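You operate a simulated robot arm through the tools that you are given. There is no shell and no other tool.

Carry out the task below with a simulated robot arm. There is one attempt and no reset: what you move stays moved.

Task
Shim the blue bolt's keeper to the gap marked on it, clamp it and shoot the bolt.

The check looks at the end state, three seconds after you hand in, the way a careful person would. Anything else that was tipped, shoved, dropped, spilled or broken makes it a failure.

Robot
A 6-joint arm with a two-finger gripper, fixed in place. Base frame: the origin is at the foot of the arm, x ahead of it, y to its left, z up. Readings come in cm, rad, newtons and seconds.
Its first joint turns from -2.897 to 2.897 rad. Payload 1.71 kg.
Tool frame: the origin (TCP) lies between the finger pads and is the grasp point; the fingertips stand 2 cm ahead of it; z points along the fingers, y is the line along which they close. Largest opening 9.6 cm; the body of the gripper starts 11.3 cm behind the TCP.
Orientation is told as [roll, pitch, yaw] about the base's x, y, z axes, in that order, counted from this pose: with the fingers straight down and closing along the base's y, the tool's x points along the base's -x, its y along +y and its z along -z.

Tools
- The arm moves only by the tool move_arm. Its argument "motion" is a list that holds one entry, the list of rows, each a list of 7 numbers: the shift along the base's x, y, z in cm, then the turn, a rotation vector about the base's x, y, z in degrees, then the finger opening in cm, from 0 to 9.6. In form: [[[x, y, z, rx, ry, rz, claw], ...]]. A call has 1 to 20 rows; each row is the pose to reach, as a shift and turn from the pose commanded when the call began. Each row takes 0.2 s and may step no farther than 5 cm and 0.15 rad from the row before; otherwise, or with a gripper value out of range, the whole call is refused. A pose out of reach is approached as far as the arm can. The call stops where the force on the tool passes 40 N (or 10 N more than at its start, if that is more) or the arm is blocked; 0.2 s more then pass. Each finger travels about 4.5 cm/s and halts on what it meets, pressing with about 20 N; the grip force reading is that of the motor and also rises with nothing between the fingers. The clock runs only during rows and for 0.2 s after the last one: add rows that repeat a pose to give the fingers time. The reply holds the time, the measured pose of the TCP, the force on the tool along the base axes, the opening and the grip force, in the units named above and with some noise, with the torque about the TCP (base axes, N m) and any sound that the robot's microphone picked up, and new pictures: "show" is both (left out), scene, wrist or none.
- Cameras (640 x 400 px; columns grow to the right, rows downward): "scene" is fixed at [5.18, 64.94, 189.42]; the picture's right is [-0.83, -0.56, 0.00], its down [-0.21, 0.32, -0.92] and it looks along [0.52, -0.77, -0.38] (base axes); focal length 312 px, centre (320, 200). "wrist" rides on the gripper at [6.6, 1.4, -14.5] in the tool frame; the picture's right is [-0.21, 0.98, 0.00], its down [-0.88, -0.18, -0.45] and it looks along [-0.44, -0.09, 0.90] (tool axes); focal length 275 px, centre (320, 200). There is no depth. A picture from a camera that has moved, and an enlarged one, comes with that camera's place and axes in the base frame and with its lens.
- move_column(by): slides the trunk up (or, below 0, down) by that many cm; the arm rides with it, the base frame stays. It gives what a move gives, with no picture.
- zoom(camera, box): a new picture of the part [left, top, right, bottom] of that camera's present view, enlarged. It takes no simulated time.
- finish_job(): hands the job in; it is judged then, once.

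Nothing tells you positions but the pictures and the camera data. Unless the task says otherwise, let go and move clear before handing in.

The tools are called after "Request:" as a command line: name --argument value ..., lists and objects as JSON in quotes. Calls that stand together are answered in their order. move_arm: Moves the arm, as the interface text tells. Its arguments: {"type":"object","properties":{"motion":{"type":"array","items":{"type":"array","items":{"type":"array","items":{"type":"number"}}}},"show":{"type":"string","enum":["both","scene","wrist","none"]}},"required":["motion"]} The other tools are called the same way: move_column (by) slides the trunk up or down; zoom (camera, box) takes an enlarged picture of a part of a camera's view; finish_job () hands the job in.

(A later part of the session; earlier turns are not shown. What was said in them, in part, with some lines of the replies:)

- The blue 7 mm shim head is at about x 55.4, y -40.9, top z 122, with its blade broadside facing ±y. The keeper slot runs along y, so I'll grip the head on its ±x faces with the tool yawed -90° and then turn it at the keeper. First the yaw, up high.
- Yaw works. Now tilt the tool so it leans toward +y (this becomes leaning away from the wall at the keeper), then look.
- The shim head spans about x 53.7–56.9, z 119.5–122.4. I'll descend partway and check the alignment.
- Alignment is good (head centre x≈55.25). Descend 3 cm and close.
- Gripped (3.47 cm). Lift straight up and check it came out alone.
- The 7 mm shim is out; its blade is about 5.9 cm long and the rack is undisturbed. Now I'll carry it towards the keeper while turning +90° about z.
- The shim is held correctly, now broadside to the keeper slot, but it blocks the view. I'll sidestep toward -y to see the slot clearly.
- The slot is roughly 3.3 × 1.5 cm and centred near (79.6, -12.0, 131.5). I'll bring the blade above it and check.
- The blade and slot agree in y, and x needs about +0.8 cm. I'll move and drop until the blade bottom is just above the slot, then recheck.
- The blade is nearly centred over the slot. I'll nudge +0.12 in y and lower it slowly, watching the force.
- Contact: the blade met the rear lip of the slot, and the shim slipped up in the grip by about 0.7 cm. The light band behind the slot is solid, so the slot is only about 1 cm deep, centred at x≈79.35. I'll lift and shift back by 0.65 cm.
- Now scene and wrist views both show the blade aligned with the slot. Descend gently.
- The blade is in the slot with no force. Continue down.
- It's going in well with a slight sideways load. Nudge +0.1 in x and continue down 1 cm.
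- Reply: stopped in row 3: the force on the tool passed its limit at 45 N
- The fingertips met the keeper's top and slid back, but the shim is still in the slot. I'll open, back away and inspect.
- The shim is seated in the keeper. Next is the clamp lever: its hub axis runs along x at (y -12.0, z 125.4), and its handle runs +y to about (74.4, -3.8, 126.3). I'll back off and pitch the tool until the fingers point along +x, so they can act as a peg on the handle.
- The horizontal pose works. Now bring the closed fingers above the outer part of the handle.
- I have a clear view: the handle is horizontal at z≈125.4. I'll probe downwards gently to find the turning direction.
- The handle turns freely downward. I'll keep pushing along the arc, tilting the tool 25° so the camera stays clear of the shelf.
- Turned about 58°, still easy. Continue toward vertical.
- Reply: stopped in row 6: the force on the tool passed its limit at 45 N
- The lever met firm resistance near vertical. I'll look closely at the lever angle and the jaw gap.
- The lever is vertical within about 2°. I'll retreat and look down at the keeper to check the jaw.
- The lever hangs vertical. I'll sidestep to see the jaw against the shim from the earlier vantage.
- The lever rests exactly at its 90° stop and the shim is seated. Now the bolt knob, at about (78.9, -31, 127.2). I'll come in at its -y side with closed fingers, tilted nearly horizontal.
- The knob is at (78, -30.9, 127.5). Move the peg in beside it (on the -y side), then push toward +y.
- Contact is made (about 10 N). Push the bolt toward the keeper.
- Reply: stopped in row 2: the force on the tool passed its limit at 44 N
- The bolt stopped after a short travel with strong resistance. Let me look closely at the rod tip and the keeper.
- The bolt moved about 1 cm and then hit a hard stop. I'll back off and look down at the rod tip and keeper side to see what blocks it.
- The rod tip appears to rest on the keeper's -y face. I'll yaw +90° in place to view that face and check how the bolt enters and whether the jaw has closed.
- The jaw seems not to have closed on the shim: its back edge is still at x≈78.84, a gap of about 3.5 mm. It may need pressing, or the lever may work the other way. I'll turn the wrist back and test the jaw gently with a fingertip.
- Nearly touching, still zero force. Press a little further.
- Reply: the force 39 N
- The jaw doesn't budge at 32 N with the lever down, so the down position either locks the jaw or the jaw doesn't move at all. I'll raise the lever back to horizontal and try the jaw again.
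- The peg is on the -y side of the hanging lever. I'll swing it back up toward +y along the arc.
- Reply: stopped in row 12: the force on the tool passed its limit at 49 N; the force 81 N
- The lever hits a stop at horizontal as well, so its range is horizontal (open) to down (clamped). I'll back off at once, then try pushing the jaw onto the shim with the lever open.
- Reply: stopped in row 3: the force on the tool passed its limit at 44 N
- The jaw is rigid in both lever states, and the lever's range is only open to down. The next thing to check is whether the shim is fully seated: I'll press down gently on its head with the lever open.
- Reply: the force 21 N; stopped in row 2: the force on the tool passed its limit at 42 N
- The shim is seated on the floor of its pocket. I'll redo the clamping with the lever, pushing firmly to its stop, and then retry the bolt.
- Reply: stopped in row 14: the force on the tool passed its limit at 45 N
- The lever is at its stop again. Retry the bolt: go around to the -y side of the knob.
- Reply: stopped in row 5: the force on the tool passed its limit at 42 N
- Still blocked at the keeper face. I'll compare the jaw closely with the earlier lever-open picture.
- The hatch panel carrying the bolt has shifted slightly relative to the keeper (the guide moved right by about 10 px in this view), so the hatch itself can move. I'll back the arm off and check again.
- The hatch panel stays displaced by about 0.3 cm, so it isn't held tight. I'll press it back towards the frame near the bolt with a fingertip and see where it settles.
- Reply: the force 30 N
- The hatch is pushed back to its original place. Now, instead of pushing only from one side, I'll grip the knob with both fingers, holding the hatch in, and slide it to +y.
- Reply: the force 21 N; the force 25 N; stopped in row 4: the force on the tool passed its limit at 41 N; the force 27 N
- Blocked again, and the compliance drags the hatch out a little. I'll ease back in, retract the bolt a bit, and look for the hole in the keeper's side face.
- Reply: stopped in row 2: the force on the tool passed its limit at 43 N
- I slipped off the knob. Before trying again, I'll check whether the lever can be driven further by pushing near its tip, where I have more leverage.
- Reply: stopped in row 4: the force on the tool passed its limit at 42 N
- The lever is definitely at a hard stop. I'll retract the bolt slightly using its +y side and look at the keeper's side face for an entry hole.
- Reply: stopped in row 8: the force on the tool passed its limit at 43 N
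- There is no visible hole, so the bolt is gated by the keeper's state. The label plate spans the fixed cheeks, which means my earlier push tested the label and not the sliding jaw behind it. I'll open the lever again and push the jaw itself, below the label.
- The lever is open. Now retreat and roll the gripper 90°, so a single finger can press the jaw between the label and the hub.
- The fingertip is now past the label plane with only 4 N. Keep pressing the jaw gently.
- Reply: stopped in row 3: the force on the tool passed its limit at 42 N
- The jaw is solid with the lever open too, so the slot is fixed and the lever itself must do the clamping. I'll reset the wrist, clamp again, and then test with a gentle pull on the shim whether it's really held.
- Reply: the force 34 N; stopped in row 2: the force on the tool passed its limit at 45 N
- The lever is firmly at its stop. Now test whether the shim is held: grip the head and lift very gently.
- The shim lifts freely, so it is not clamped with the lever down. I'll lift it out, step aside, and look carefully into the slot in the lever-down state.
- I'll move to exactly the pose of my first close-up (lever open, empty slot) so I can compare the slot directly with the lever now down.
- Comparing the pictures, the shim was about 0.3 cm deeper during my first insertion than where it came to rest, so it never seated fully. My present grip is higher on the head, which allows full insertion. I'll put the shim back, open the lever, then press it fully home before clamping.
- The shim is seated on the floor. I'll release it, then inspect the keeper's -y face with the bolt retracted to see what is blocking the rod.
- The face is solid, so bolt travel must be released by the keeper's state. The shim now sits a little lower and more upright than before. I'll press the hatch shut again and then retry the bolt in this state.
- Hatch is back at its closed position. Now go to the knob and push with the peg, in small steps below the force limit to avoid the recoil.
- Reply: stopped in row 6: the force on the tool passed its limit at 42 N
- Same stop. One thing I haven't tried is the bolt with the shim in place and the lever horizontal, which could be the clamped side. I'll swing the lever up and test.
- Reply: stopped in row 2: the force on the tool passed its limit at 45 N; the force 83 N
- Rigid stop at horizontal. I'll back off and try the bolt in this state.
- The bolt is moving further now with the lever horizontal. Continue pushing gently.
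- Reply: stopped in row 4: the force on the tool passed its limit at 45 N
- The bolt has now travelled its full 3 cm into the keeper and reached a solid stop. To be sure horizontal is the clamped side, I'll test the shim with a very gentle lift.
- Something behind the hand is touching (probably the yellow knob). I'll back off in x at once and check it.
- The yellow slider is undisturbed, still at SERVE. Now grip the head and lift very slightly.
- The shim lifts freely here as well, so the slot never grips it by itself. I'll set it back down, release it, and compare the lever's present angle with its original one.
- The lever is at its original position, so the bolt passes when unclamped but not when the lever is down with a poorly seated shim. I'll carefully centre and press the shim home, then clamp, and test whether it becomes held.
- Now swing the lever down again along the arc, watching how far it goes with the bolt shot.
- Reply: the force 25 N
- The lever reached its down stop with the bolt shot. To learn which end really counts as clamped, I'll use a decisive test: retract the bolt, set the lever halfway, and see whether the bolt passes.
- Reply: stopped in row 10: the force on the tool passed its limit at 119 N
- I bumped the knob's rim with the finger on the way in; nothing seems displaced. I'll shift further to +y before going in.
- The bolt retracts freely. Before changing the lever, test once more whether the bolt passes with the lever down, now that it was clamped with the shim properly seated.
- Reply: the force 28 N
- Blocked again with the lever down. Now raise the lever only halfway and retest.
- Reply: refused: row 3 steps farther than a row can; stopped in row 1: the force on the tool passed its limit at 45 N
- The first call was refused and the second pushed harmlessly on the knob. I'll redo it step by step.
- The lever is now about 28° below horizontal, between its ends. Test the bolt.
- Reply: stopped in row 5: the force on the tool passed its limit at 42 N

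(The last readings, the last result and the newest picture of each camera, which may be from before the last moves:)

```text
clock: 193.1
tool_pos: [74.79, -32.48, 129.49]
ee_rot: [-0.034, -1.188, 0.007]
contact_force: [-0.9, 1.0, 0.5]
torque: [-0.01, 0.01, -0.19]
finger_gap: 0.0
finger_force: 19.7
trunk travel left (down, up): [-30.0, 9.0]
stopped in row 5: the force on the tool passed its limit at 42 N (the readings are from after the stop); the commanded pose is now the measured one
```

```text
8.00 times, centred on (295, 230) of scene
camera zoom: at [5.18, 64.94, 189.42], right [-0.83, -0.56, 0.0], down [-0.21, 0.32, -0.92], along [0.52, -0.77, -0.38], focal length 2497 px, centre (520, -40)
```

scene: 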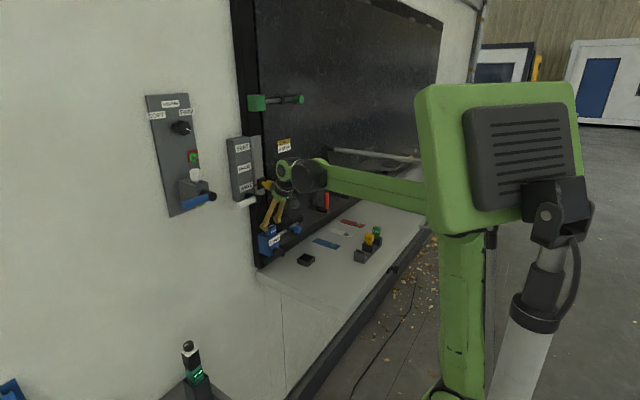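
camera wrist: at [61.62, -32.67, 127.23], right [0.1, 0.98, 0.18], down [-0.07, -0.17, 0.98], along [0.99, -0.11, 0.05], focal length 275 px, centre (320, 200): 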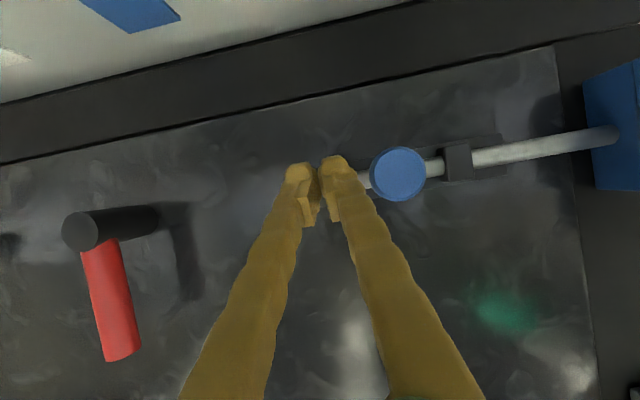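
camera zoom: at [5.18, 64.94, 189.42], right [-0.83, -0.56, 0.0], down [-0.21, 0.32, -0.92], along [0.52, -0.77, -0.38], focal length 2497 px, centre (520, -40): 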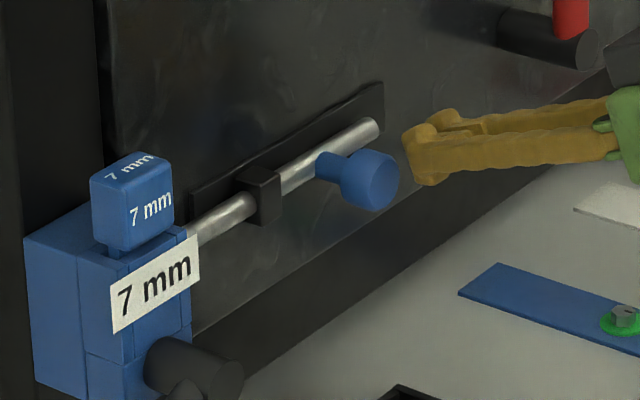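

Blocked at mid-lever too, so the bolt only passes with the lever at its horizontal end; that points to horizontal being the clamped position. I'll bring the lever back up to horizontal.

Request:
move_arm --motion '[[[-3, -0.5, 0, 0, 0, 0, 0], [-7, 0.5, 0, 0, 0, 0, 0], [-8.5, 4.5, -1, 0, 0, 0, 0], [-8.5, 8.5, -3, 0, 0, 0, 0], [-8.5, 12.5, -5, 0, 0, 0, 0], [-8.5, 16.5, -7, 0, 0, 0, 0], [-8.5, 20, -8.8, 0, 0, 0, 0], [-8.5, 23, -9.6, 0, 0, 0, 0], [-5, 23.2, -9.6, 0, 0, 0, 0], [-2, 23.2, -9.6, 0, 0, 0, 0], [0, 23.2, -9.6, 0, 0, 0, 0], [0, 23.2, -9.6, 0, 0, 0, 0]]]' --show "wrist"

Request:
zoom --camera "scene" --box '[250, 205, 330, 285]'

```text
clock: 195.7
tool_pos: [75.68, -9.6, 119.14]
ee_rot: [-0.029, -1.183, 0.002]
contact_force: [-0.3, 0.5, 0.2]
torque: [0.03, 0.0, 0.01]
finger_gap: 0.02
finger_force: 19.4
trunk travel left (down, up): [-30.0, 9.0]
camera wrist: at [59.82, -7.69, 118.5], right [0.1, 0.98, 0.18], down [-0.09, -0.17, 0.98], along [0.99, -0.12, 0.07], focal length 275 px, centre (320, 200)
```

wrist: 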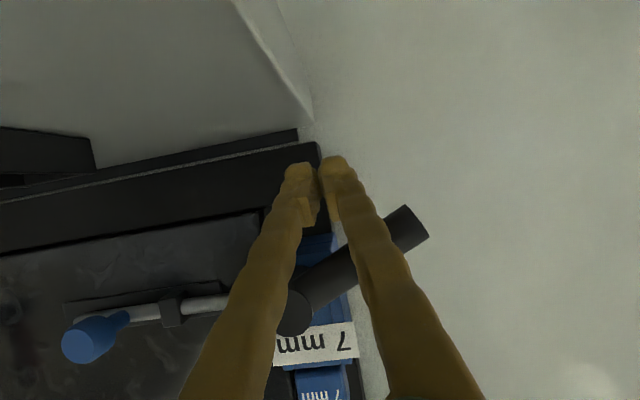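

```text
5.00 times, centred on (290, 245) of scene
camera zoom: at [5.18, 64.94, 189.42], right [-0.83, -0.56, 0.0], down [-0.21, 0.32, -0.92], along [0.52, -0.77, -0.38], focal length 1561 px, centre (470, -25)
```

zoom: 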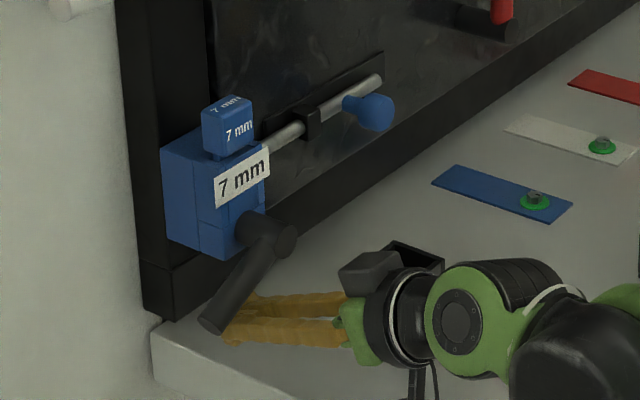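

Request:
move_arm --motion '[[[0, 0.5, 0.9, 0, 0, 0, 0], [0, 0.9, 1.7, 0, 0, 0, 0], [0, 1.2, 2.4, 0, 0, 0, 0], [0, 1.5, 3.0, 0, 0, 0, 0], [0, 1.7, 3.5, 0, 0, 0, 0], [0, 1.8, 3.8, 0, 0, 0, 0], [0, 1.8, 3.95, 0, 0, 0, 0]]]' --show "wrist"

Request:
zoom --camera "scene" --box '[245, 210, 325, 275]'

```text
clock: 197.2
tool_pos: [73.94, -7.74, 123.58]
ee_rot: [-0.027, -1.186, 0.0]
contact_force: [25.0, -4.5, -63.6]
torque: [0.13, 0.76, -0.12]
finger_gap: 0.62
finger_force: 29.3
trunk travel left (down, up): [-30.0, 9.0]
stopped in row 7: the force on the tool passed its limit at 45 N (the readings are from after the stop); the commanded pose is now the measured one
camera wrist: at [58.2, -5.96, 122.74], right [0.1, 0.98, 0.18], down [-0.09, -0.17, 0.98], along [0.99, -0.11, 0.07], focal length 275 px, centre (320, 200)
```

wrist: 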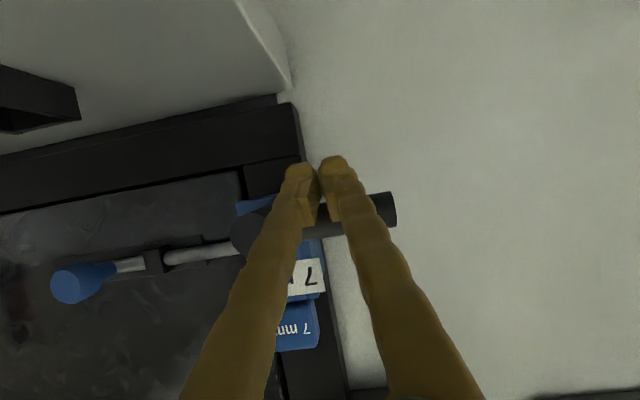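

```text
6.15 times, centred on (285, 242) of scene
camera zoom: at [5.18, 64.94, 189.42], right [-0.83, -0.56, 0.0], down [-0.21, 0.32, -0.92], along [0.52, -0.77, -0.38], focal length 1921 px, centre (535, -62)
```

zoom: 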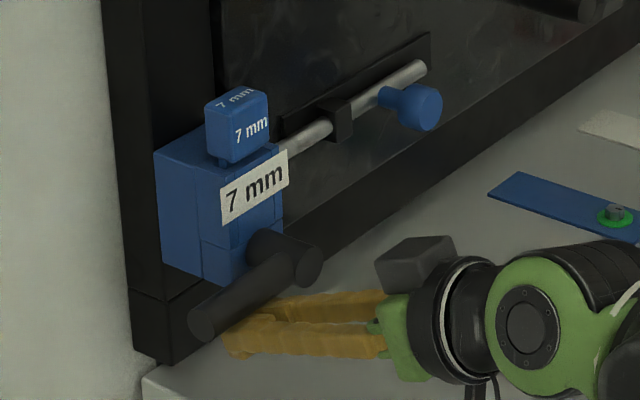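

Lever is horizontal again. For certainty I'll take the shim out and see whether the bolt is then blocked, with the lever still horizontal. First back off and re-grip the shim.

Request:
move_arm --motion '[[[0, 0, -0.8, 0, 0, 0, 0], [-0.5, 0.3, -1.2, 0, 0, 0, 0], [-4, 0.5, -1, 0, 0, 0, 0], [-8, -0.5, 2, 0, 6, 0, 1], [-8, -1.5, 6, 0, 13, 0, 2], [-8, -2.5, 10, 0, 20, 0, 3], [-8, -3.5, 14, 0, 27, 0, 4], [-7, -4.3, 17, 0, 34, 0, 5], [-5, -4.5, 19, 0, 42, 0, 5.5], [-2, -4.5, 18.5, 0, 42, 0, 5.5], [1, -4.5, 17.5, 0, 42, 0, 5.5], [3.6, -4.5, 15, 0, 42, 0, 5.5], [4.3, -4.5, 13.5, 0, 42, 0, 5.5], [4.3, -4.5, 13.5, 0, 42, 0, 5.5]]]' --show "wrist"

Request:
zoom --camera "wrist" --box '[240, 80, 400, 220]'

```text
refused: row 4 steps farther than a row can; nothing moved
```

```text
2.86 times, centred on (320, 150) of wrist
camera zoom: at [58.2, -5.96, 122.74], right [0.1, 0.98, 0.18], down [-0.09, -0.17, 0.98], along [0.99, -0.11, 0.07], focal length 786 px, centre (320, 343)
```

zoom: 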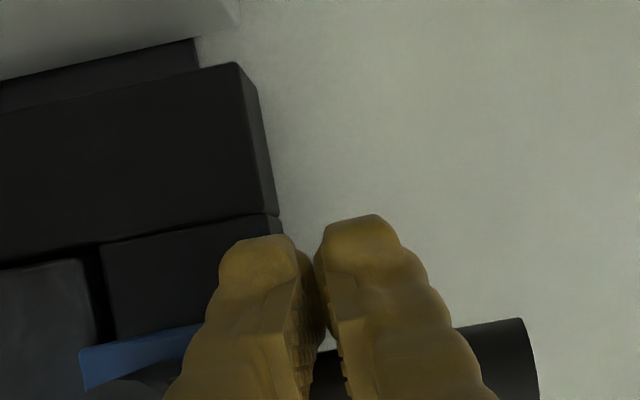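

The row step was too long; I'll resend with smaller steps.

Request:
move_arm --motion '[[[0, 0, -0.8, 0, 0, 0, 0], [-0.5, 0.3, -1.2, 0, 0, 0, 0], [-4, 0.5, -1, 0, 0, 0, 0], [-7, 0, 1, 0, 6, 0, 1], [-8, -1, 4.5, 0, 13, 0, 2], [-8, -2, 8.5, 0, 20, 0, 3], [-8, -3, 12.5, 0, 27, 0, 4], [-7.5, -4, 16, 0, 34, 0, 5], [-5.5, -4.5, 19, 0, 42, 0, 5.5], [-2, -4.5, 18.5, 0, 42, 0, 5.5], [1, -4.5, 17.5, 0, 42, 0, 5.5], [3.6, -4.5, 15, 0, 42, 0, 5.5], [4.3, -4.5, 13.5, 0, 42, 0, 5.5], [4.3, -4.5, 13.5, 0, 42, 0, 5.5]]]' --show "wrist"

```text
clock: 200.2
tool_pos: [77.95, -12.06, 137.54]
ee_rot: [-0.026, -0.461, 0.003]
contact_force: [-1.1, -0.7, -0.2]
torque: [0.0, -0.01, -0.01]
finger_gap: 5.49
finger_force: 0.0
trunk travel left (down, up): [-30.0, 9.0]
camera wrist: at [65.66, -10.29, 147.52], right [0.2, 0.98, 0.07], down [0.58, -0.17, 0.79], along [0.79, -0.11, -0.6], focal length 275 px, centre (320, 200)
```

wrist: 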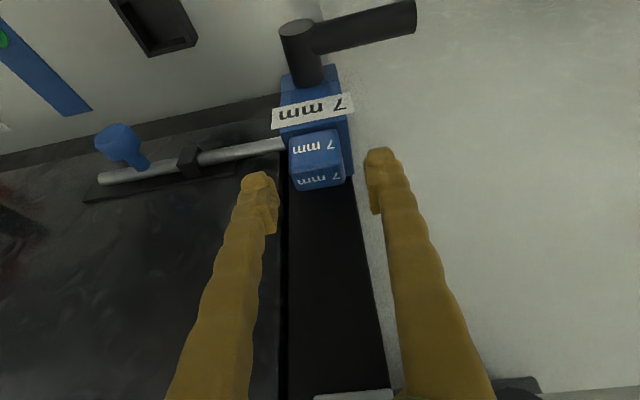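

Request:
move_arm --motion '[[[0.4, -0.1, -0.8, 0.7, 0, 0, 5.5], [0.7, -0.2, -1.95, 1.5, 0, 0, 5.5], [0.7, -0.2, -1.95, 1.5, 0, 0, 5.5], [0.7, -0.2, -1.95, 1.5, 0, 0, 4], [0.7, -0.2, -1.95, 1.5, 0, 0, 2.5], [0.7, -0.2, -1.95, 1.5, 0, 0, 2.5]]]' --show "none"

Request:
zoom --camera "scene" --box '[255, 205, 305, 250]'

```text
clock: 201.6
tool_pos: [78.5, -12.38, 135.62]
ee_rot: [0.003, -0.463, -0.013]
contact_force: [-0.8, -0.1, -0.9]
torque: [-0.02, -0.01, -0.02]
finger_gap: 3.47
finger_force: 20.2
trunk travel left (down, up): [-30.0, 9.0]
```

```text
8.89 times, centred on (280, 228) of scene
camera zoom: at [5.18, 64.94, 189.42], right [-0.83, -0.56, 0.0], down [-0.21, 0.32, -0.92], along [0.52, -0.77, -0.38], focal length 2775 px, centre (676, -44)
```

zoom: 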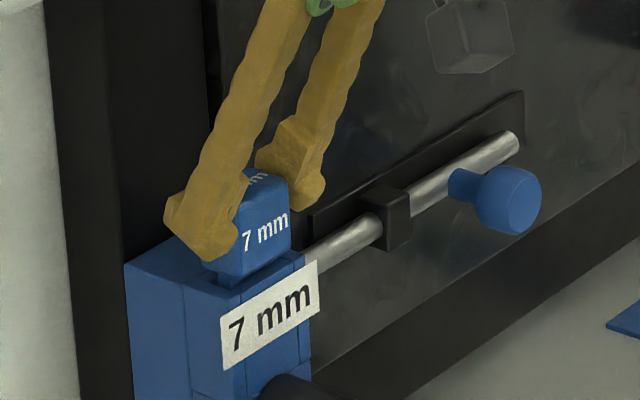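

Request:
move_arm --motion '[[[0, 0, 0.3, 0, 0, 0, 2.5], [0, 0, 0.6, 0, 0, 0, 2.5]]]' --show "none"

Request:
zoom --camera "scene" --box '[255, 205, 305, 250]'

```text
clock: 202.2
tool_pos: [78.58, -12.38, 136.35]
ee_rot: [0.005, -0.463, -0.012]
contact_force: [0.1, -0.6, -1.3]
torque: [-0.03, -0.03, -0.05]
finger_gap: 3.46
finger_force: 20.2
trunk travel left (down, up): [-30.0, 9.0]
```

```text
8.89 times, centred on (280, 228) of scene
camera zoom: at [5.18, 64.94, 189.42], right [-0.83, -0.56, 0.0], down [-0.21, 0.32, -0.92], along [0.52, -0.77, -0.38], focal length 2775 px, centre (676, -44)
```

zoom: 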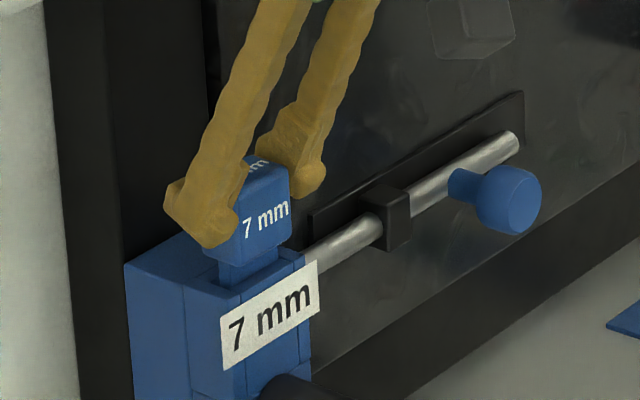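

The shim isn't gripped by the slot at this end either. I'll lift it out and, still holding it, push the knob with the outside of a finger.

Request:
move_arm --motion '[[[0, 0, 1.5, 0, 0, 0, 2.5], [0, 0, 3, 0, 0, 0, 2.5], [0, 0, 4.5, 0, 0, 0, 2.5], [0, 0, 6, 0, 0, 0, 2.5], [-1, 0, 8, 0, 0, 0, 2.5], [-4, 0, 10, 0, 0, 0, 2.5], [-8, 0, 10, 0, 0, 0, 2.5], [-9, -4, 10, 0, 0, 0, 2.5], [-9, -8.5, 9, 0, 0, 0, 2.5], [-9, -13, 8, 0, 0, 0, 2.5], [-9, -17.5, 7, 0, 0, 0, 2.5], [-9, -22, 6, 0, 0, 0, 2.5], [-9, -24.5, 5, 0, 0, 0, 2.5], [-5, -24.5, 3, 0, 0, 0, 2.5], [-1.5, -24.5, 0, 0, 0, 0, 2.5], [-0.6, -24.5, -4, 0, 0, 0, 2.5], [-0.6, -24.5, -7.8, 0, 0, 0, 2.5], [-0.6, -24.5, -7.8, 0, 0, 0, 2.5]]]'

Request:
zoom --camera "scene" --box '[255, 190, 345, 260]'

```text
clock: 206.0
tool_pos: [78.03, -36.9, 128.36]
ee_rot: [0.003, -0.463, -0.012]
contact_force: [-0.1, -0.2, -0.1]
torque: [0.02, 0.02, -0.01]
finger_gap: 3.45
finger_force: 20.2
trunk travel left (down, up): [-30.0, 9.0]
camera wrist: at [65.84, -35.35, 138.29], right [0.2, 0.98, 0.09], down [0.58, -0.19, 0.79], along [0.79, -0.1, -0.61], focal length 275 px, centre (320, 200)
```

scene: 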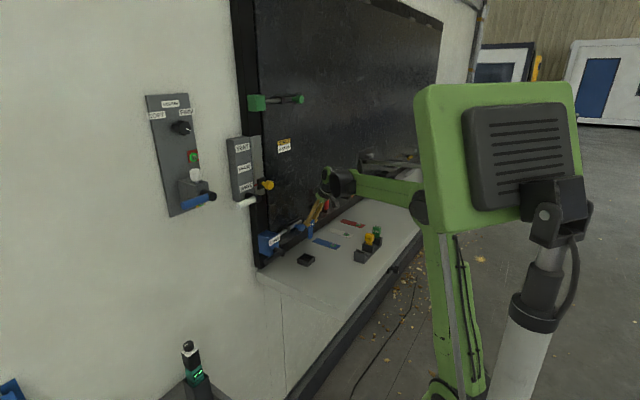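
wrist: 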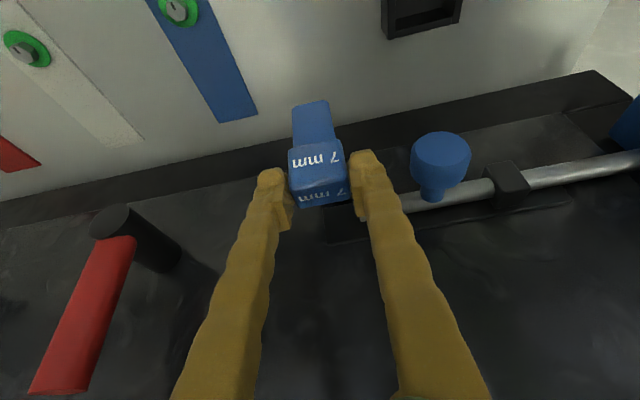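

```text
5.71 times, centred on (300, 225) of scene
camera zoom: at [5.18, 64.94, 189.42], right [-0.83, -0.56, 0.0], down [-0.21, 0.32, -0.92], along [0.52, -0.77, -0.38], focal length 1784 px, centre (434, 57)
```

zoom: 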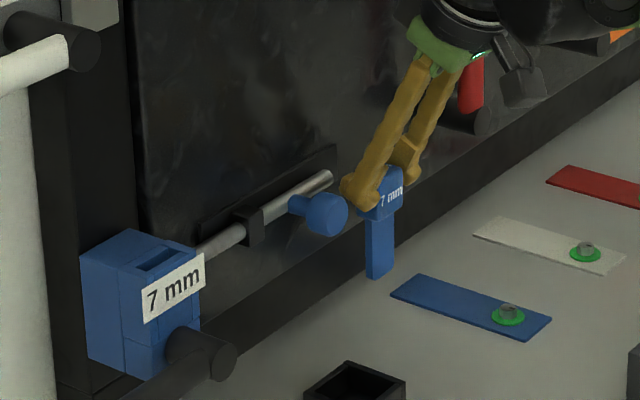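

Request:
move_arm --motion '[[[0, 1, 0, 0, 0, 0, 2.5], [0, 2, 0, 0, 0, 0, 2.5], [0, 2.6, 0, 0, 0, 0, 2.5], [0, 3.0, 0, 0, 0, 0, 2.5], [0, 3.3, 0, 0, 0, 0, 2.5]]]' --show "none"

Request:
zoom --camera "scene" --box '[265, 205, 325, 255]'

```text
clock: 207.0
tool_pos: [75.32, -34.06, 130.11]
ee_rot: [-0.003, -0.483, -0.014]
contact_force: [-0.7, 1.3, 0.2]
torque: [-0.18, -0.02, -0.11]
finger_gap: 3.45
finger_force: 20.0
trunk travel left (down, up): [-30.0, 9.0]
stopped in row 4: the force on the tool passed its limit at 43 N (the readings are from after the stop); the commanded pose is now the measured one
```

```text
8.00 times, centred on (295, 230) of scene
camera zoom: at [5.18, 64.94, 189.42], right [-0.83, -0.56, 0.0], down [-0.21, 0.32, -0.92], along [0.52, -0.77, -0.38], focal length 2497 px, centre (520, -40)
```

zoom: 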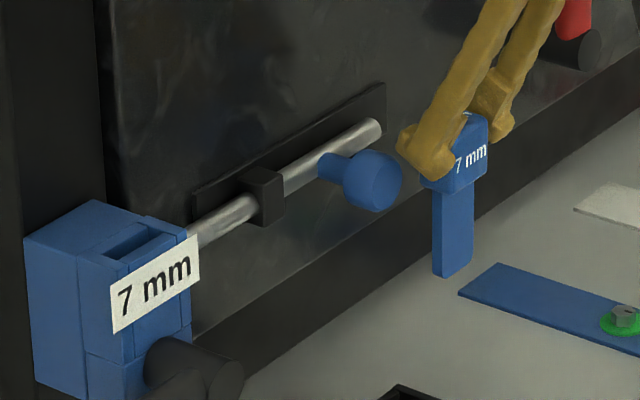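

Without the shim the bolt is blocked even with the lever horizontal, so horizontal is the clamped position and the bolt passes only with the shim in and the lever there. I'll put the shim back.

Request:
move_arm --motion '[[[0, -0.8, 1, 0, 0, 0, 2.5], [-2, -0.8, 4, 0, 0, 0, 2.5], [-5, 0, 8, 0, 0, 0, 2.5], [-6, 4, 11.5, 0, 0, 0, 2.5], [-6, 8.5, 13, 0, 0, 0, 2.5], [-6, 13, 14, 0, 0, 0, 2.5], [-6, 17, 14, 0, 0, 0, 2.5], [-6, 20.5, 14, 0, 1, 0, 2.5], [-2.5, 21.7, 14, 0, 1.7, 0, 2.5], [1, 21.75, 14, 0, 1.7, 0, 2.5], [3.3, 21.75, 13.5, 0, 1.7, 0, 2.5], [3.3, 21.75, 12, 0, 1.7, 0, 2.5], [3.3, 21.75, 12, 0, 1.7, 0, 2.5]]]' --show "wrist"

Request:
zoom --camera "scene" --box '[260, 215, 290, 242]'

Request:
zoom --camera "wrist" --box '[260, 60, 360, 140]'

```text
refused: row 3 steps farther than a row can; nothing moved
```

```text
14.81 times, centred on (275, 228) of scene
camera zoom: at [5.18, 64.94, 189.42], right [-0.83, -0.56, 0.0], down [-0.21, 0.32, -0.92], along [0.52, -0.77, -0.38], focal length 4624 px, centre (987, -222)
```

zoom: 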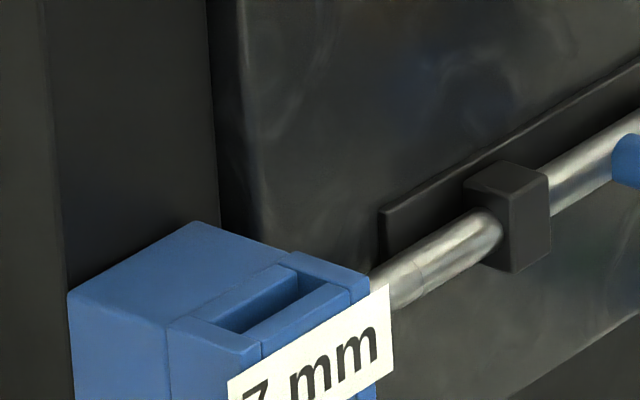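

```text
5.00 times, centred on (310, 100) of wrist
camera zoom: at [62.84, -32.38, 139.78], right [0.2, 0.98, 0.09], down [0.57, -0.19, 0.8], along [0.8, -0.11, -0.59], focal length 1376 px, centre (370, 700)
```

zoom: 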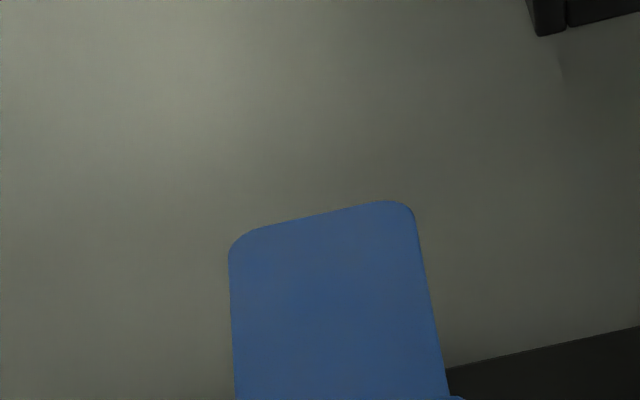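

Steps were too long; resend with shorter ones.

Request:
move_arm --motion '[[[0, -0.8, 1, 0, 0, 0, 2.5], [-2, -0.8, 4, 0, 0, 0, 2.5], [-4.5, -0.4, 7.5, 0, 0, 0, 2.5], [-6, 2.5, 10.5, 0, 0, 0, 2.5], [-6, 6.5, 12.5, 0, 0, 0, 2.5], [-6, 10.5, 14, 0, 0, 0, 2.5], [-6, 15, 14, 0, 0, 0, 2.5], [-6, 19, 14, 0, 1, 0, 2.5], [-4, 21.75, 14, 0, 1.7, 0, 2.5], [-0.5, 21.75, 14, 0, 1.7, 0, 2.5], [3, 21.75, 14, 0, 1.7, 0, 2.5], [3.3, 21.75, 12, 0, 1.7, 0, 2.5], [3.3, 21.75, 12, 0, 1.7, 0, 2.5]]]' --show "wrist"

Request:
zoom --camera "scene" --box '[260, 215, 290, 242]'

Request:
zoom --camera "wrist" --box '[260, 60, 360, 140]'

```text
clock: 209.8
tool_pos: [79.36, -12.68, 141.43]
ee_rot: [-0.003, -0.448, -0.012]
contact_force: [0.3, 0.2, -0.7]
torque: [0.02, 0.01, -0.02]
finger_gap: 3.43
finger_force: 20.1
trunk travel left (down, up): [-30.0, 9.0]
camera wrist: at [67.29, -11.03, 151.55], right [0.2, 0.98, 0.09], down [0.59, -0.19, 0.78], along [0.78, -0.1, -0.62], focal length 275 px, centre (320, 200)
```

wrist: 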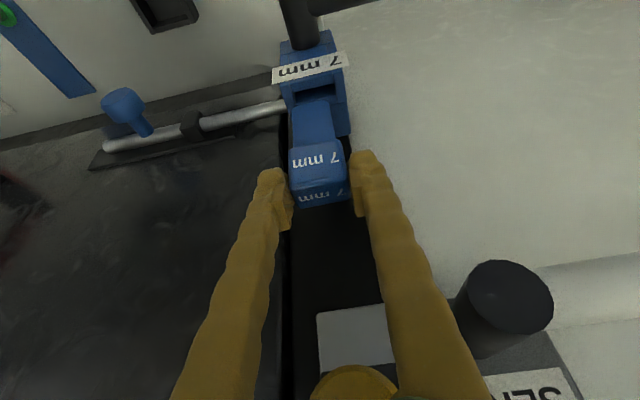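

```text
14.81 times, centred on (275, 228) of scene
camera zoom: at [5.18, 64.94, 189.42], right [-0.83, -0.56, 0.0], down [-0.21, 0.32, -0.92], along [0.52, -0.77, -0.38], focal length 4624 px, centre (987, -222)
```

zoom: 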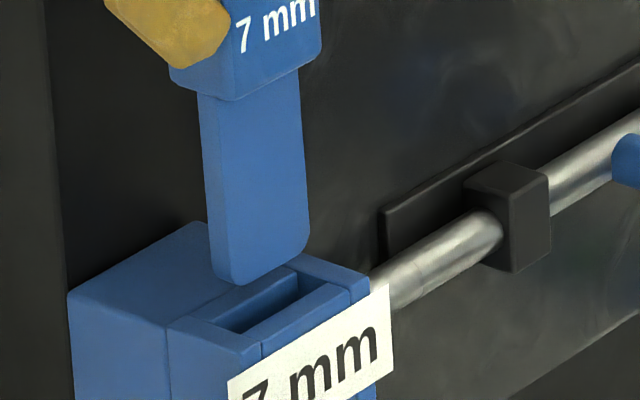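

```text
5.00 times, centred on (310, 100) of wrist
camera zoom: at [67.29, -11.03, 151.55], right [0.2, 0.98, 0.09], down [0.59, -0.19, 0.78], along [0.78, -0.1, -0.62], focal length 1376 px, centre (370, 700)
```

zoom: 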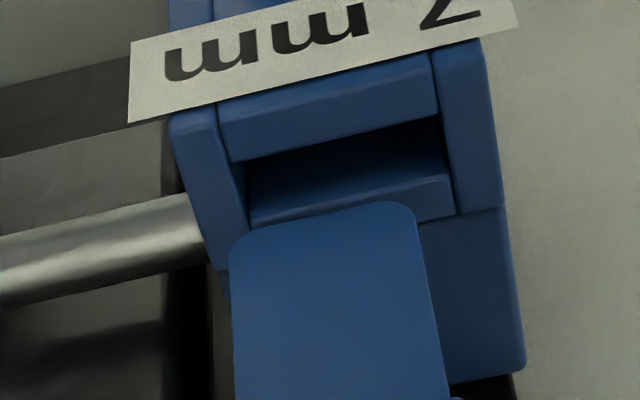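

Request:
move_arm --motion '[[[-0.7, 0.33, 0, 0, 0, 0, 2.5], [-0.7, 0.33, 0, 0, 0, 0, 2.5]]]' --show "none"

Request:
zoom --camera "scene" --box '[260, 215, 290, 242]'

Request:
zoom --camera "wrist" --box '[260, 60, 360, 140]'

```text
clock: 210.4
tool_pos: [78.7, -12.15, 141.36]
ee_rot: [-0.001, -0.449, -0.013]
contact_force: [0.0, -0.4, -0.8]
torque: [-0.01, 0.0, 0.03]
finger_gap: 3.45
finger_force: 19.7
trunk travel left (down, up): [-30.0, 9.0]
```

```text
14.81 times, centred on (275, 228) of scene
camera zoom: at [5.18, 64.94, 189.42], right [-0.83, -0.56, 0.0], down [-0.21, 0.32, -0.92], along [0.52, -0.77, -0.38], focal length 4624 px, centre (987, -222)
```

zoom: 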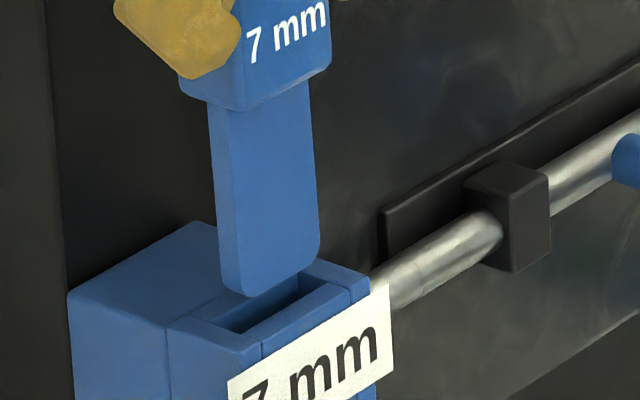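

```text
5.00 times, centred on (310, 100) of wrist
camera zoom: at [66.64, -10.7, 151.57], right [0.2, 0.98, 0.09], down [0.59, -0.19, 0.78], along [0.78, -0.1, -0.62], focal length 1376 px, centre (370, 700)
```

zoom: 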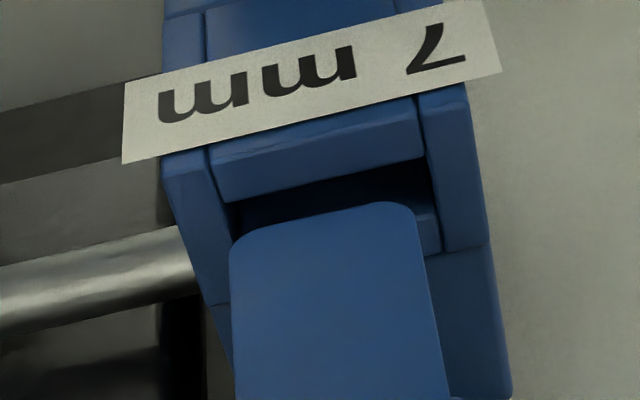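

Request:
move_arm --motion '[[[0.02, -0.1, -0.7, 0, 0, 0, 2.5], [0.02, -0.1, -1.4, 0, 0, 0, 2.5], [0.02, -0.1, -2.1, 0, 0, 0, 2.5], [0.02, -0.1, -2.8, 0, 0, 0, 2.5], [0.02, -0.1, -3.5, 0, 0, 0, 2.5], [0.02, -0.1, -4.2, 0, 0, 0, 2.5], [0.02, -0.1, -4.9, 0, 0, 0, 2.5], [0.02, -0.1, -5.4, 0, 0, 0, 2.5], [0.02, -0.1, -5.8, 0, 0, 0, 2.5]]]' --show "none"

Request:
zoom --camera "scene" --box '[260, 215, 290, 242]'

```text
clock: 212.4
tool_pos: [78.76, -12.44, 135.81]
ee_rot: [-0.003, -0.448, -0.015]
contact_force: [0.1, 4.5, 1.9]
torque: [0.17, -0.04, 0.03]
finger_gap: 3.44
finger_force: 20.0
trunk travel left (down, up): [-30.0, 9.0]
```

```text
14.81 times, centred on (275, 228) of scene
camera zoom: at [5.18, 64.94, 189.42], right [-0.83, -0.56, 0.0], down [-0.21, 0.32, -0.92], along [0.52, -0.77, -0.38], focal length 4624 px, centre (987, -222)
```

zoom: 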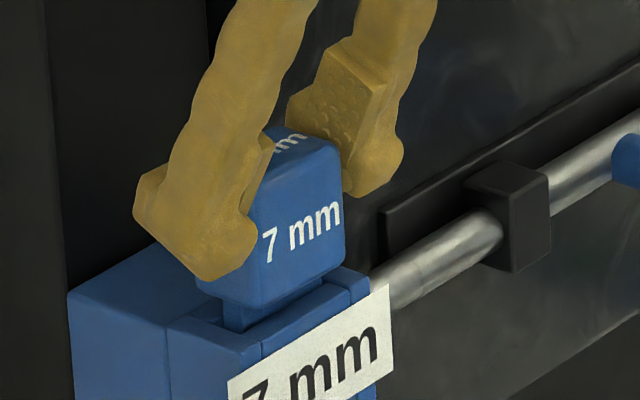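

Request:
move_arm --motion '[[[0, 0.2, 0, 0, 0, 0, 2.5], [0.05, 0.2, -0.2, 0, 0, 0, 2.5], [0.05, 0.2, -0.4, 0, 0, 0, 2.5], [0.05, 0.2, -0.4, 0, 0, 0, 2.5], [0.05, 0.2, -0.3, 0, 0, 0, 4], [0.05, 0.2, -0.3, 0, 0, 0, 5.5], [0.05, 0.2, -0.3, 0, 0, 0, 5.5], [-0.6, 0.2, 2, 0, 0, 0, 5.5], [-2, 0.2, 5, 0, 0, 0, 4], [-5.5, 0.2, 7.5, 0, 0, 0, 2], [-9, 0, 7.5, 0, 0, 0, 0], [-9, 0, 7.5, 0, 0, 0, 0]]]' --show "wrist"

Request:
zoom --camera "scene" --box '[245, 210, 325, 275]'

Request:
zoom --camera "scene" --box '[260, 215, 290, 242]'

```text
clock: 215.0
tool_pos: [69.8, -12.22, 143.46]
ee_rot: [-0.002, -0.449, -0.013]
contact_force: [-0.8, -1.0, 0.7]
torque: [-0.01, -0.05, -0.01]
finger_gap: 0.02
finger_force: 20.2
trunk travel left (down, up): [-30.0, 9.0]
camera wrist: at [57.68, -10.62, 153.54], right [0.2, 0.98, 0.09], down [0.59, -0.19, 0.78], along [0.78, -0.1, -0.62], focal length 275 px, centre (320, 200)
```

wrist: 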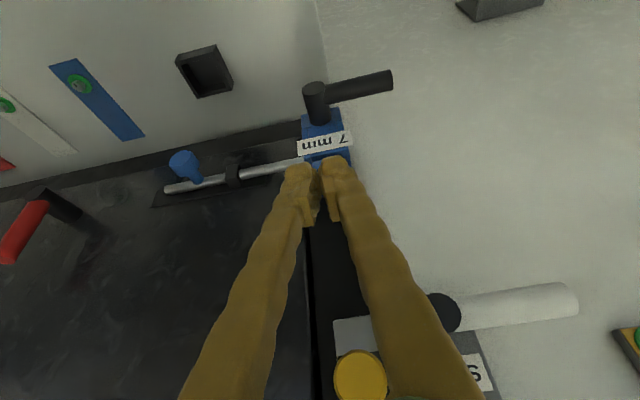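

```text
6.15 times, centred on (285, 242) of scene
camera zoom: at [5.18, 64.94, 189.42], right [-0.83, -0.56, 0.0], down [-0.21, 0.32, -0.92], along [0.52, -0.77, -0.38], focal length 1921 px, centre (535, -62)
```

zoom: 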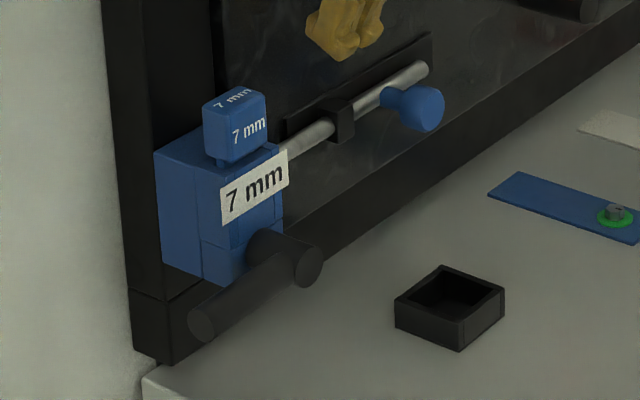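

```text
14.81 times, centred on (275, 228) of scene
camera zoom: at [5.18, 64.94, 189.42], right [-0.83, -0.56, 0.0], down [-0.21, 0.32, -0.92], along [0.52, -0.77, -0.38], focal length 4624 px, centre (987, -222)
```

zoom: 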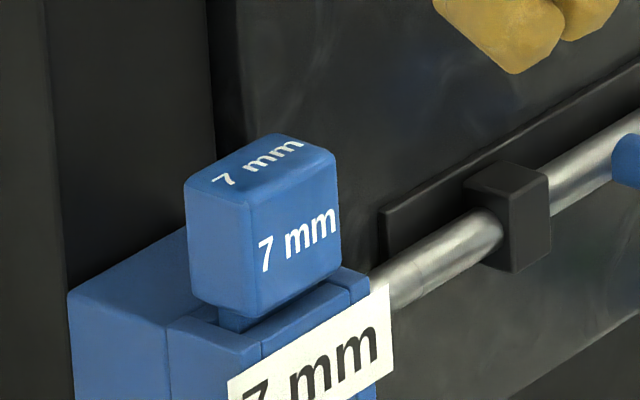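

The shim is in and upright, lever horizontal. Next press the hatch closed, then shoot the bolt.

Request:
move_arm --motion '[[[-2, -1, 0, 0, -8, 0, 0], [-3, -2, 0, 0, -16, 0, 0], [-3, -3.5, -1, 0, -24, 0, 0], [-3, -5, -2, 0, -32, 0, 0], [-3, -6, -3.5, 0, -40, 0, 0], [-2, -7, -5, 0, -48, 0, 0], [0, -7.6, -7, 0, -56, 0, 0], [3, -7.6, -8.5, 0, -61.5, 0, 0], [6, -7.6, -8.5, 0, -61.5, 0, 0], [9, -7.6, -8.5, 0, -61.5, 0, 0], [10.5, -7.6, -8.5, 0, -61.5, 0, 0], [11.2, -7.6, -8.5, 0, -61.5, 0, 0], [11.7, -7.6, -8.5, 0, -61.5, 0, 0], [12, -7.6, -8.5, 0, -61.5, 0, 0]]]' --show "none"

Request:
zoom --camera "scene" --box '[260, 225, 300, 260]'

```text
clock: 218.0
tool_pos: [81.65, -19.97, 134.73]
ee_rot: [0.254, -1.519, -0.262]
contact_force: [-8.6, 1.0, -1.7]
torque: [-0.02, -0.01, 0.04]
finger_gap: 0.59
finger_force: 29.2
trunk travel left (down, up): [-30.0, 9.0]
```

```text
11.43 times, centred on (280, 242) of scene
camera zoom: at [5.18, 64.94, 189.42], right [-0.83, -0.56, 0.0], down [-0.21, 0.32, -0.92], along [0.52, -0.77, -0.38], focal length 3567 px, centre (777, -286)
```

zoom: 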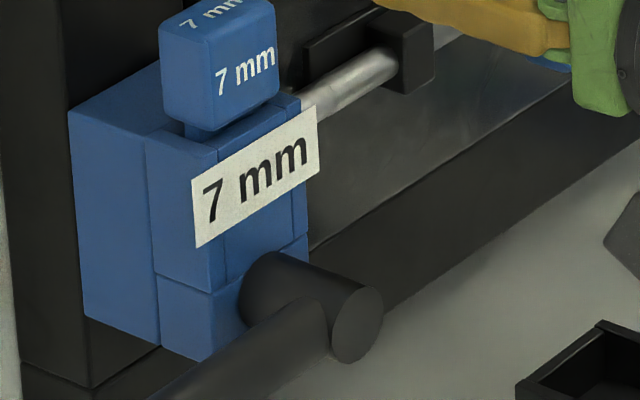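

Hatch is closed. Now go round to the -y side of the knob.

Request:
move_arm --motion '[[[-2, 0, 0, 0, 0, 0, 0], [-6, 0, 0, 0, 4, 0, 0], [-10, -2, -1, 0, 10, 0, 0], [-12, -6, -3, 0, 16, 0, 0], [-12, -10, -5, 0, 21, 0, 0], [-12, -13.5, -6.8, 0, 21, 0, 0], [-12, -15, -6.9, 0, 21, 0, 0], [-9, -15, -6.9, 0, 21, 0, 0], [-6, -15, -6.9, 0, 21, 0, 0], [-4.2, -15, -6.9, 0, 21, 0, 0], [-4.2, -15, -6.9, 0, 21, 0, 0]]]' --show "wrist"

Request:
zoom --camera "scene" --box '[260, 225, 300, 260]'

```text
clock: 220.4
tool_pos: [77.66, -34.87, 127.87]
ee_rot: [0.02, -1.155, -0.033]
contact_force: [-1.4, -0.3, 0.5]
torque: [-0.02, -0.02, 0.01]
finger_gap: 0.0
finger_force: 29.6
trunk travel left (down, up): [-30.0, 9.0]
camera wrist: at [61.8, -33.38, 127.67], right [0.1, 0.98, 0.2], down [-0.06, -0.19, 0.98], along [0.99, -0.1, 0.04], focal length 275 px, centre (320, 200)
```

wrist: 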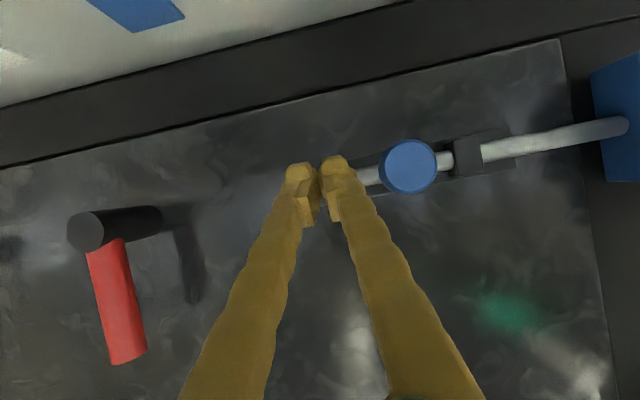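

```text
11.43 times, centred on (280, 242) of scene
camera zoom: at [5.18, 64.94, 189.42], right [-0.83, -0.56, 0.0], down [-0.21, 0.32, -0.92], along [0.52, -0.77, -0.38], focal length 3567 px, centre (777, -286)
```

zoom: 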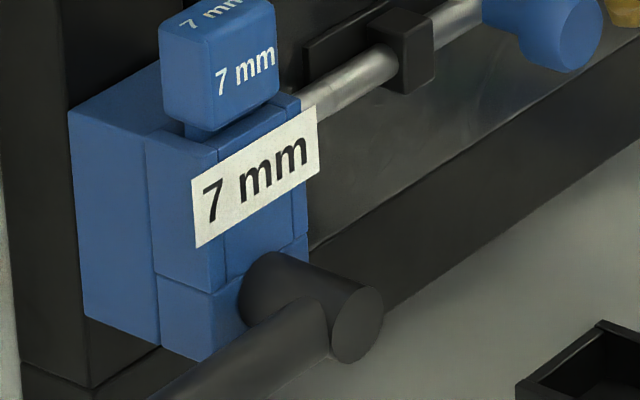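

Request:
move_arm --motion '[[[0, 1.0, 0, 0, 0, 0, 0], [0, 1.8, 0, 0, 0, 0, 0], [0, 2.2, 0, 0, 0, 0, 0], [0, 2.5, 0, 0, 0, 0, 0]]]' --show "none"

Request:
zoom --camera "scene" --box '[255, 205, 305, 250]'

```text
clock: 221.4
tool_pos: [77.47, -32.62, 127.8]
ee_rot: [0.021, -1.156, -0.032]
contact_force: [0.5, -0.7, -0.4]
torque: [-0.06, 0.02, -0.01]
finger_gap: 0.0
finger_force: 29.8
trunk travel left (down, up): [-30.0, 9.0]
```

```text
8.89 times, centred on (280, 228) of scene
camera zoom: at [5.18, 64.94, 189.42], right [-0.83, -0.56, 0.0], down [-0.21, 0.32, -0.92], along [0.52, -0.77, -0.38], focal length 2775 px, centre (676, -44)
```

zoom: 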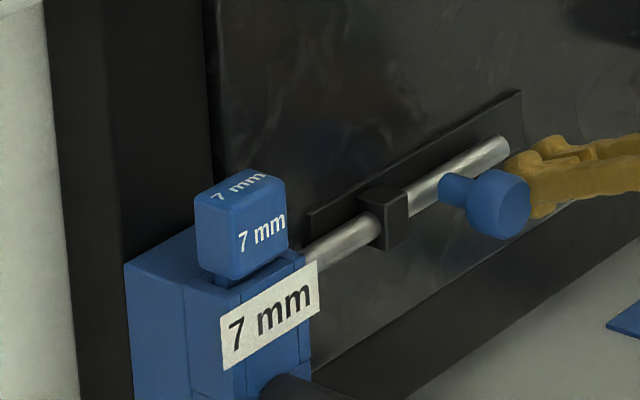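

The bolt is passing into the keeper again with no resistance. Continue to the end of its travel in small steps.

Request:
move_arm --motion '[[[0, 0.4, 0, 0, 0, 0, 0], [0, 0.8, 0, 0, 0, 0, 0], [0, 1.2, 0, 0, 0, 0, 0], [0, 1.6, 0, 0, 0, 0, 0], [0, 1.9, 0, 0, 0, 0, 0], [0, 2.1, 0, 0, 0, 0, 0]]]' --show "none"

Request:
zoom --camera "scene" --box '[255, 205, 305, 250]'

```text
clock: 222.8
tool_pos: [77.62, -30.78, 127.97]
ee_rot: [0.021, -1.156, -0.037]
contact_force: [3.5, -26.3, 8.2]
torque: [0.02, 0.01, -0.03]
finger_gap: 0.04
finger_force: 29.4
trunk travel left (down, up): [-30.0, 9.0]
```

```text
8.89 times, centred on (280, 228) of scene
camera zoom: at [5.18, 64.94, 189.42], right [-0.83, -0.56, 0.0], down [-0.21, 0.32, -0.92], along [0.52, -0.77, -0.38], focal length 2775 px, centre (676, -44)
```

zoom: 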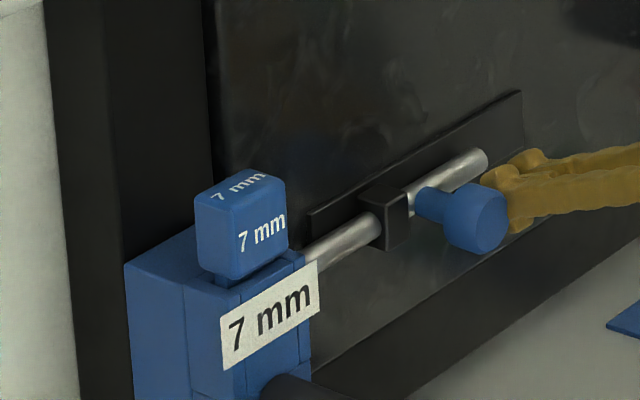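

The bolt is fully shot against its stop. Ease off the knob and retreat clear.

Request:
move_arm --motion '[[[0, -0.5, 0, 0, 0, 0, 0], [0, -1.2, 0, 0, 0, 0, 0], [-3, -1.5, 0, 0, 0, 0, 0], [-7, -1.5, 1, 0, 0, 0, 0], [-11, -1.5, 3, 0, 4, 0, 0], [-14, -1.5, 6, 0, 10, 0, 0], [-16, -1.5, 9.5, 0, 16, 0, 0], [-18, -1.5, 13, 0, 24, 0, 0], [-20, -1.5, 16.5, 0, 32, 0, 0], [-22, -1.5, 19.5, 0, 39, 0, 0], [-24, -1.5, 22, 0, 39, 0, 0], [-24, -1.5, 22, 0, 39, 0, 0]]]'

Request:
zoom --camera "scene" --box '[245, 205, 325, 275]'

Request:
zoom --camera "scene" --box '[220, 60, 440, 280]'

```text
clock: 225.4
tool_pos: [53.61, -31.9, 149.91]
ee_rot: [-0.001, -0.473, -0.015]
contact_force: [-0.3, 0.1, -0.8]
torque: [-0.02, 0.0, -0.03]
finger_gap: 0.0
finger_force: 29.6
trunk travel left (down, up): [-30.0, 9.0]
camera wrist: at [41.22, -30.3, 159.67], right [0.2, 0.98, 0.09], down [0.57, -0.19, 0.8], along [0.79, -0.1, -0.6], focal length 275 px, centre (320, 200)
```

scene: 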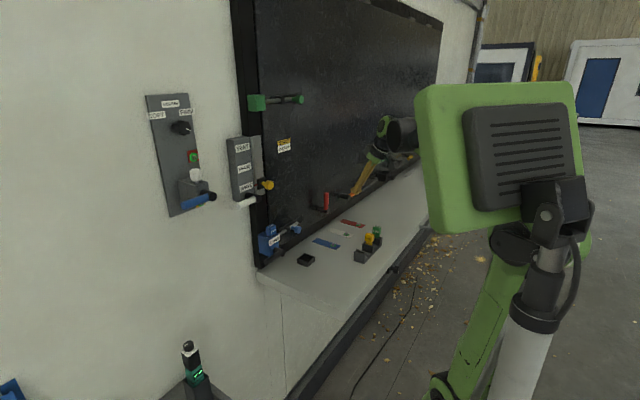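
wrist: 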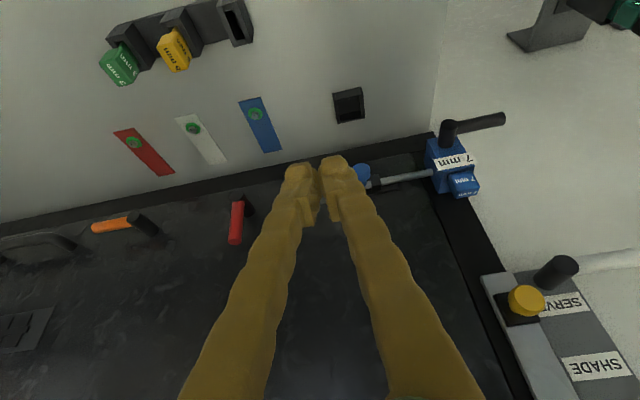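

```text
5.71 times, centred on (285, 240) of scene
camera zoom: at [5.18, 64.94, 189.42], right [-0.83, -0.56, 0.0], down [-0.21, 0.32, -0.92], along [0.52, -0.77, -0.38], focal length 1784 px, centre (520, -29)
```

zoom: 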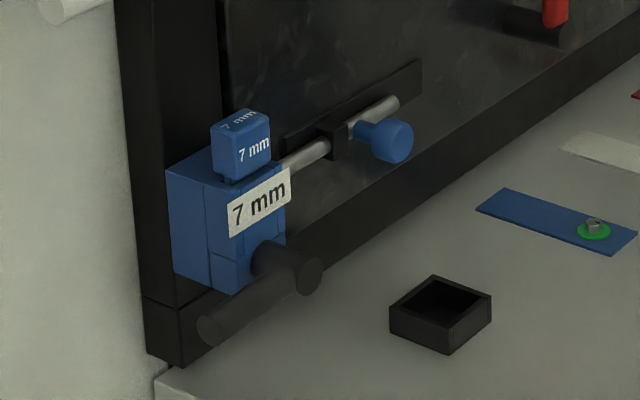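

```text
1.82 times, centred on (330, 170) of scene
camera zoom: at [5.18, 64.94, 189.42], right [-0.83, -0.56, 0.0], down [-0.21, 0.32, -0.92], along [0.52, -0.77, -0.38], focal length 568 px, centre (302, 254)
```

zoom: 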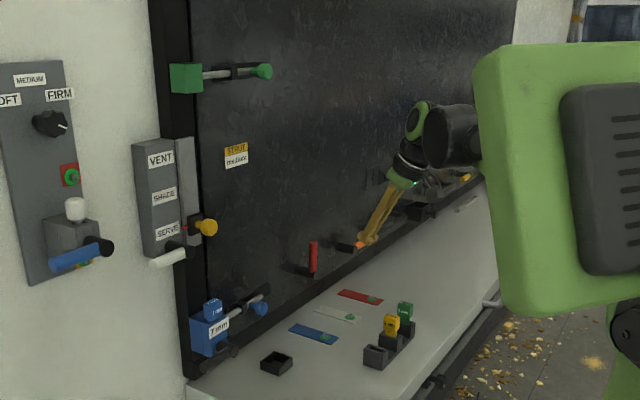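

Everything looks in place. One last close check of the hatch position, shim, lever and selector before handing in.

Request:
zoom --camera "scene" --box '[260, 225, 300, 260]'

Request:
zoom --camera "wrist" --box '[330, 90, 530, 215]'

Request:
zoom --camera "scene" --box '[130, 80, 320, 220]'

```text
11.43 times, centred on (280, 242) of scene
camera zoom: at [5.18, 64.94, 189.42], right [-0.83, -0.56, 0.0], down [-0.21, 0.32, -0.92], along [0.52, -0.77, -0.38], focal length 3567 px, centre (777, -286)
```

zoom: 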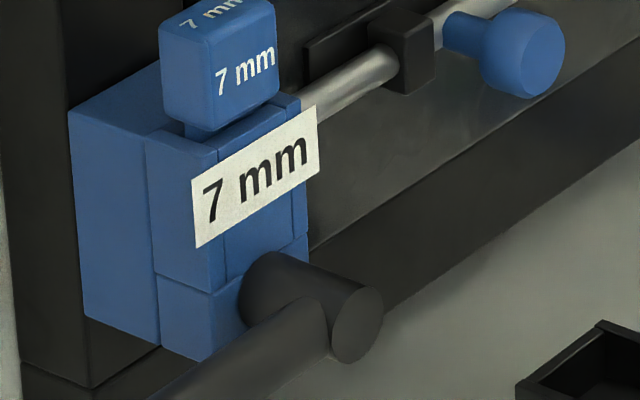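

```text
3.20 times, centred on (430, 152) of wrist
camera zoom: at [41.22, -30.3, 159.67], right [0.2, 0.98, 0.09], down [0.57, -0.19, 0.8], along [0.79, -0.1, -0.6], focal length 881 px, centre (-32, 352)
```

zoom: 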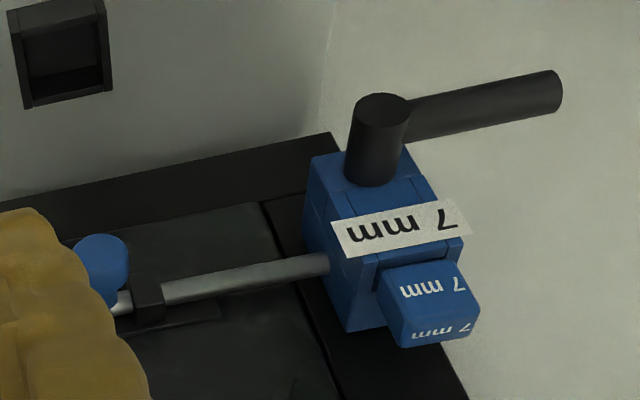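

```text
2.86 times, centred on (225, 150) of scene
camera zoom: at [5.18, 64.94, 189.42], right [-0.83, -0.56, 0.0], down [-0.21, 0.32, -0.92], along [0.52, -0.77, -0.38], focal length 892 px, centre (591, 343)
```

zoom: 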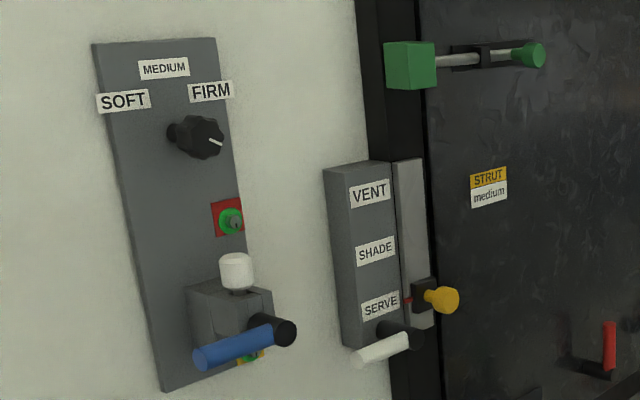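

Request:
finish_job

```text
The job is handed in.
```

I've handed the job in with the 7 mm shim seated in the blue bolt's keeper, the clamp lever horizontal, and the bolt shot to its stop. The result depends on one inference: that horizontal is the clamped end of the lever.

- **Shim:** The 7 mm shim stands upright on the floor of the slot, matching the "7 mm" marked on the keeper. The slot never gripped it: it lifted freely with the lever at either end.
- **Lever:** It turns only between horizontal and hanging down. It also started at horizontal, so nothing in the starting state showed which end is clamped.
    - With the shim in, the bolt passed only with the lever horizontal. It was blocked with the lever down and at the one in-between position I tried.
    - With the shim out and the lever horizontal, the bolt was blocked.
    - From this I took horizontal as clamped and left it there.
- **Bolt:** It slid in without resistance and stopped about 3 cm from where it started.

Along the way some other parts took knocks. The hatch was pulled a few millimetres open several times, and I pressed it shut before the final shot. I hit the knob once with about 119 N and lightly touched the yellow slider. In the last pictures the hatch, slider, strut settings and shim rack all looked as they did at the start. The arm is clear of the work.
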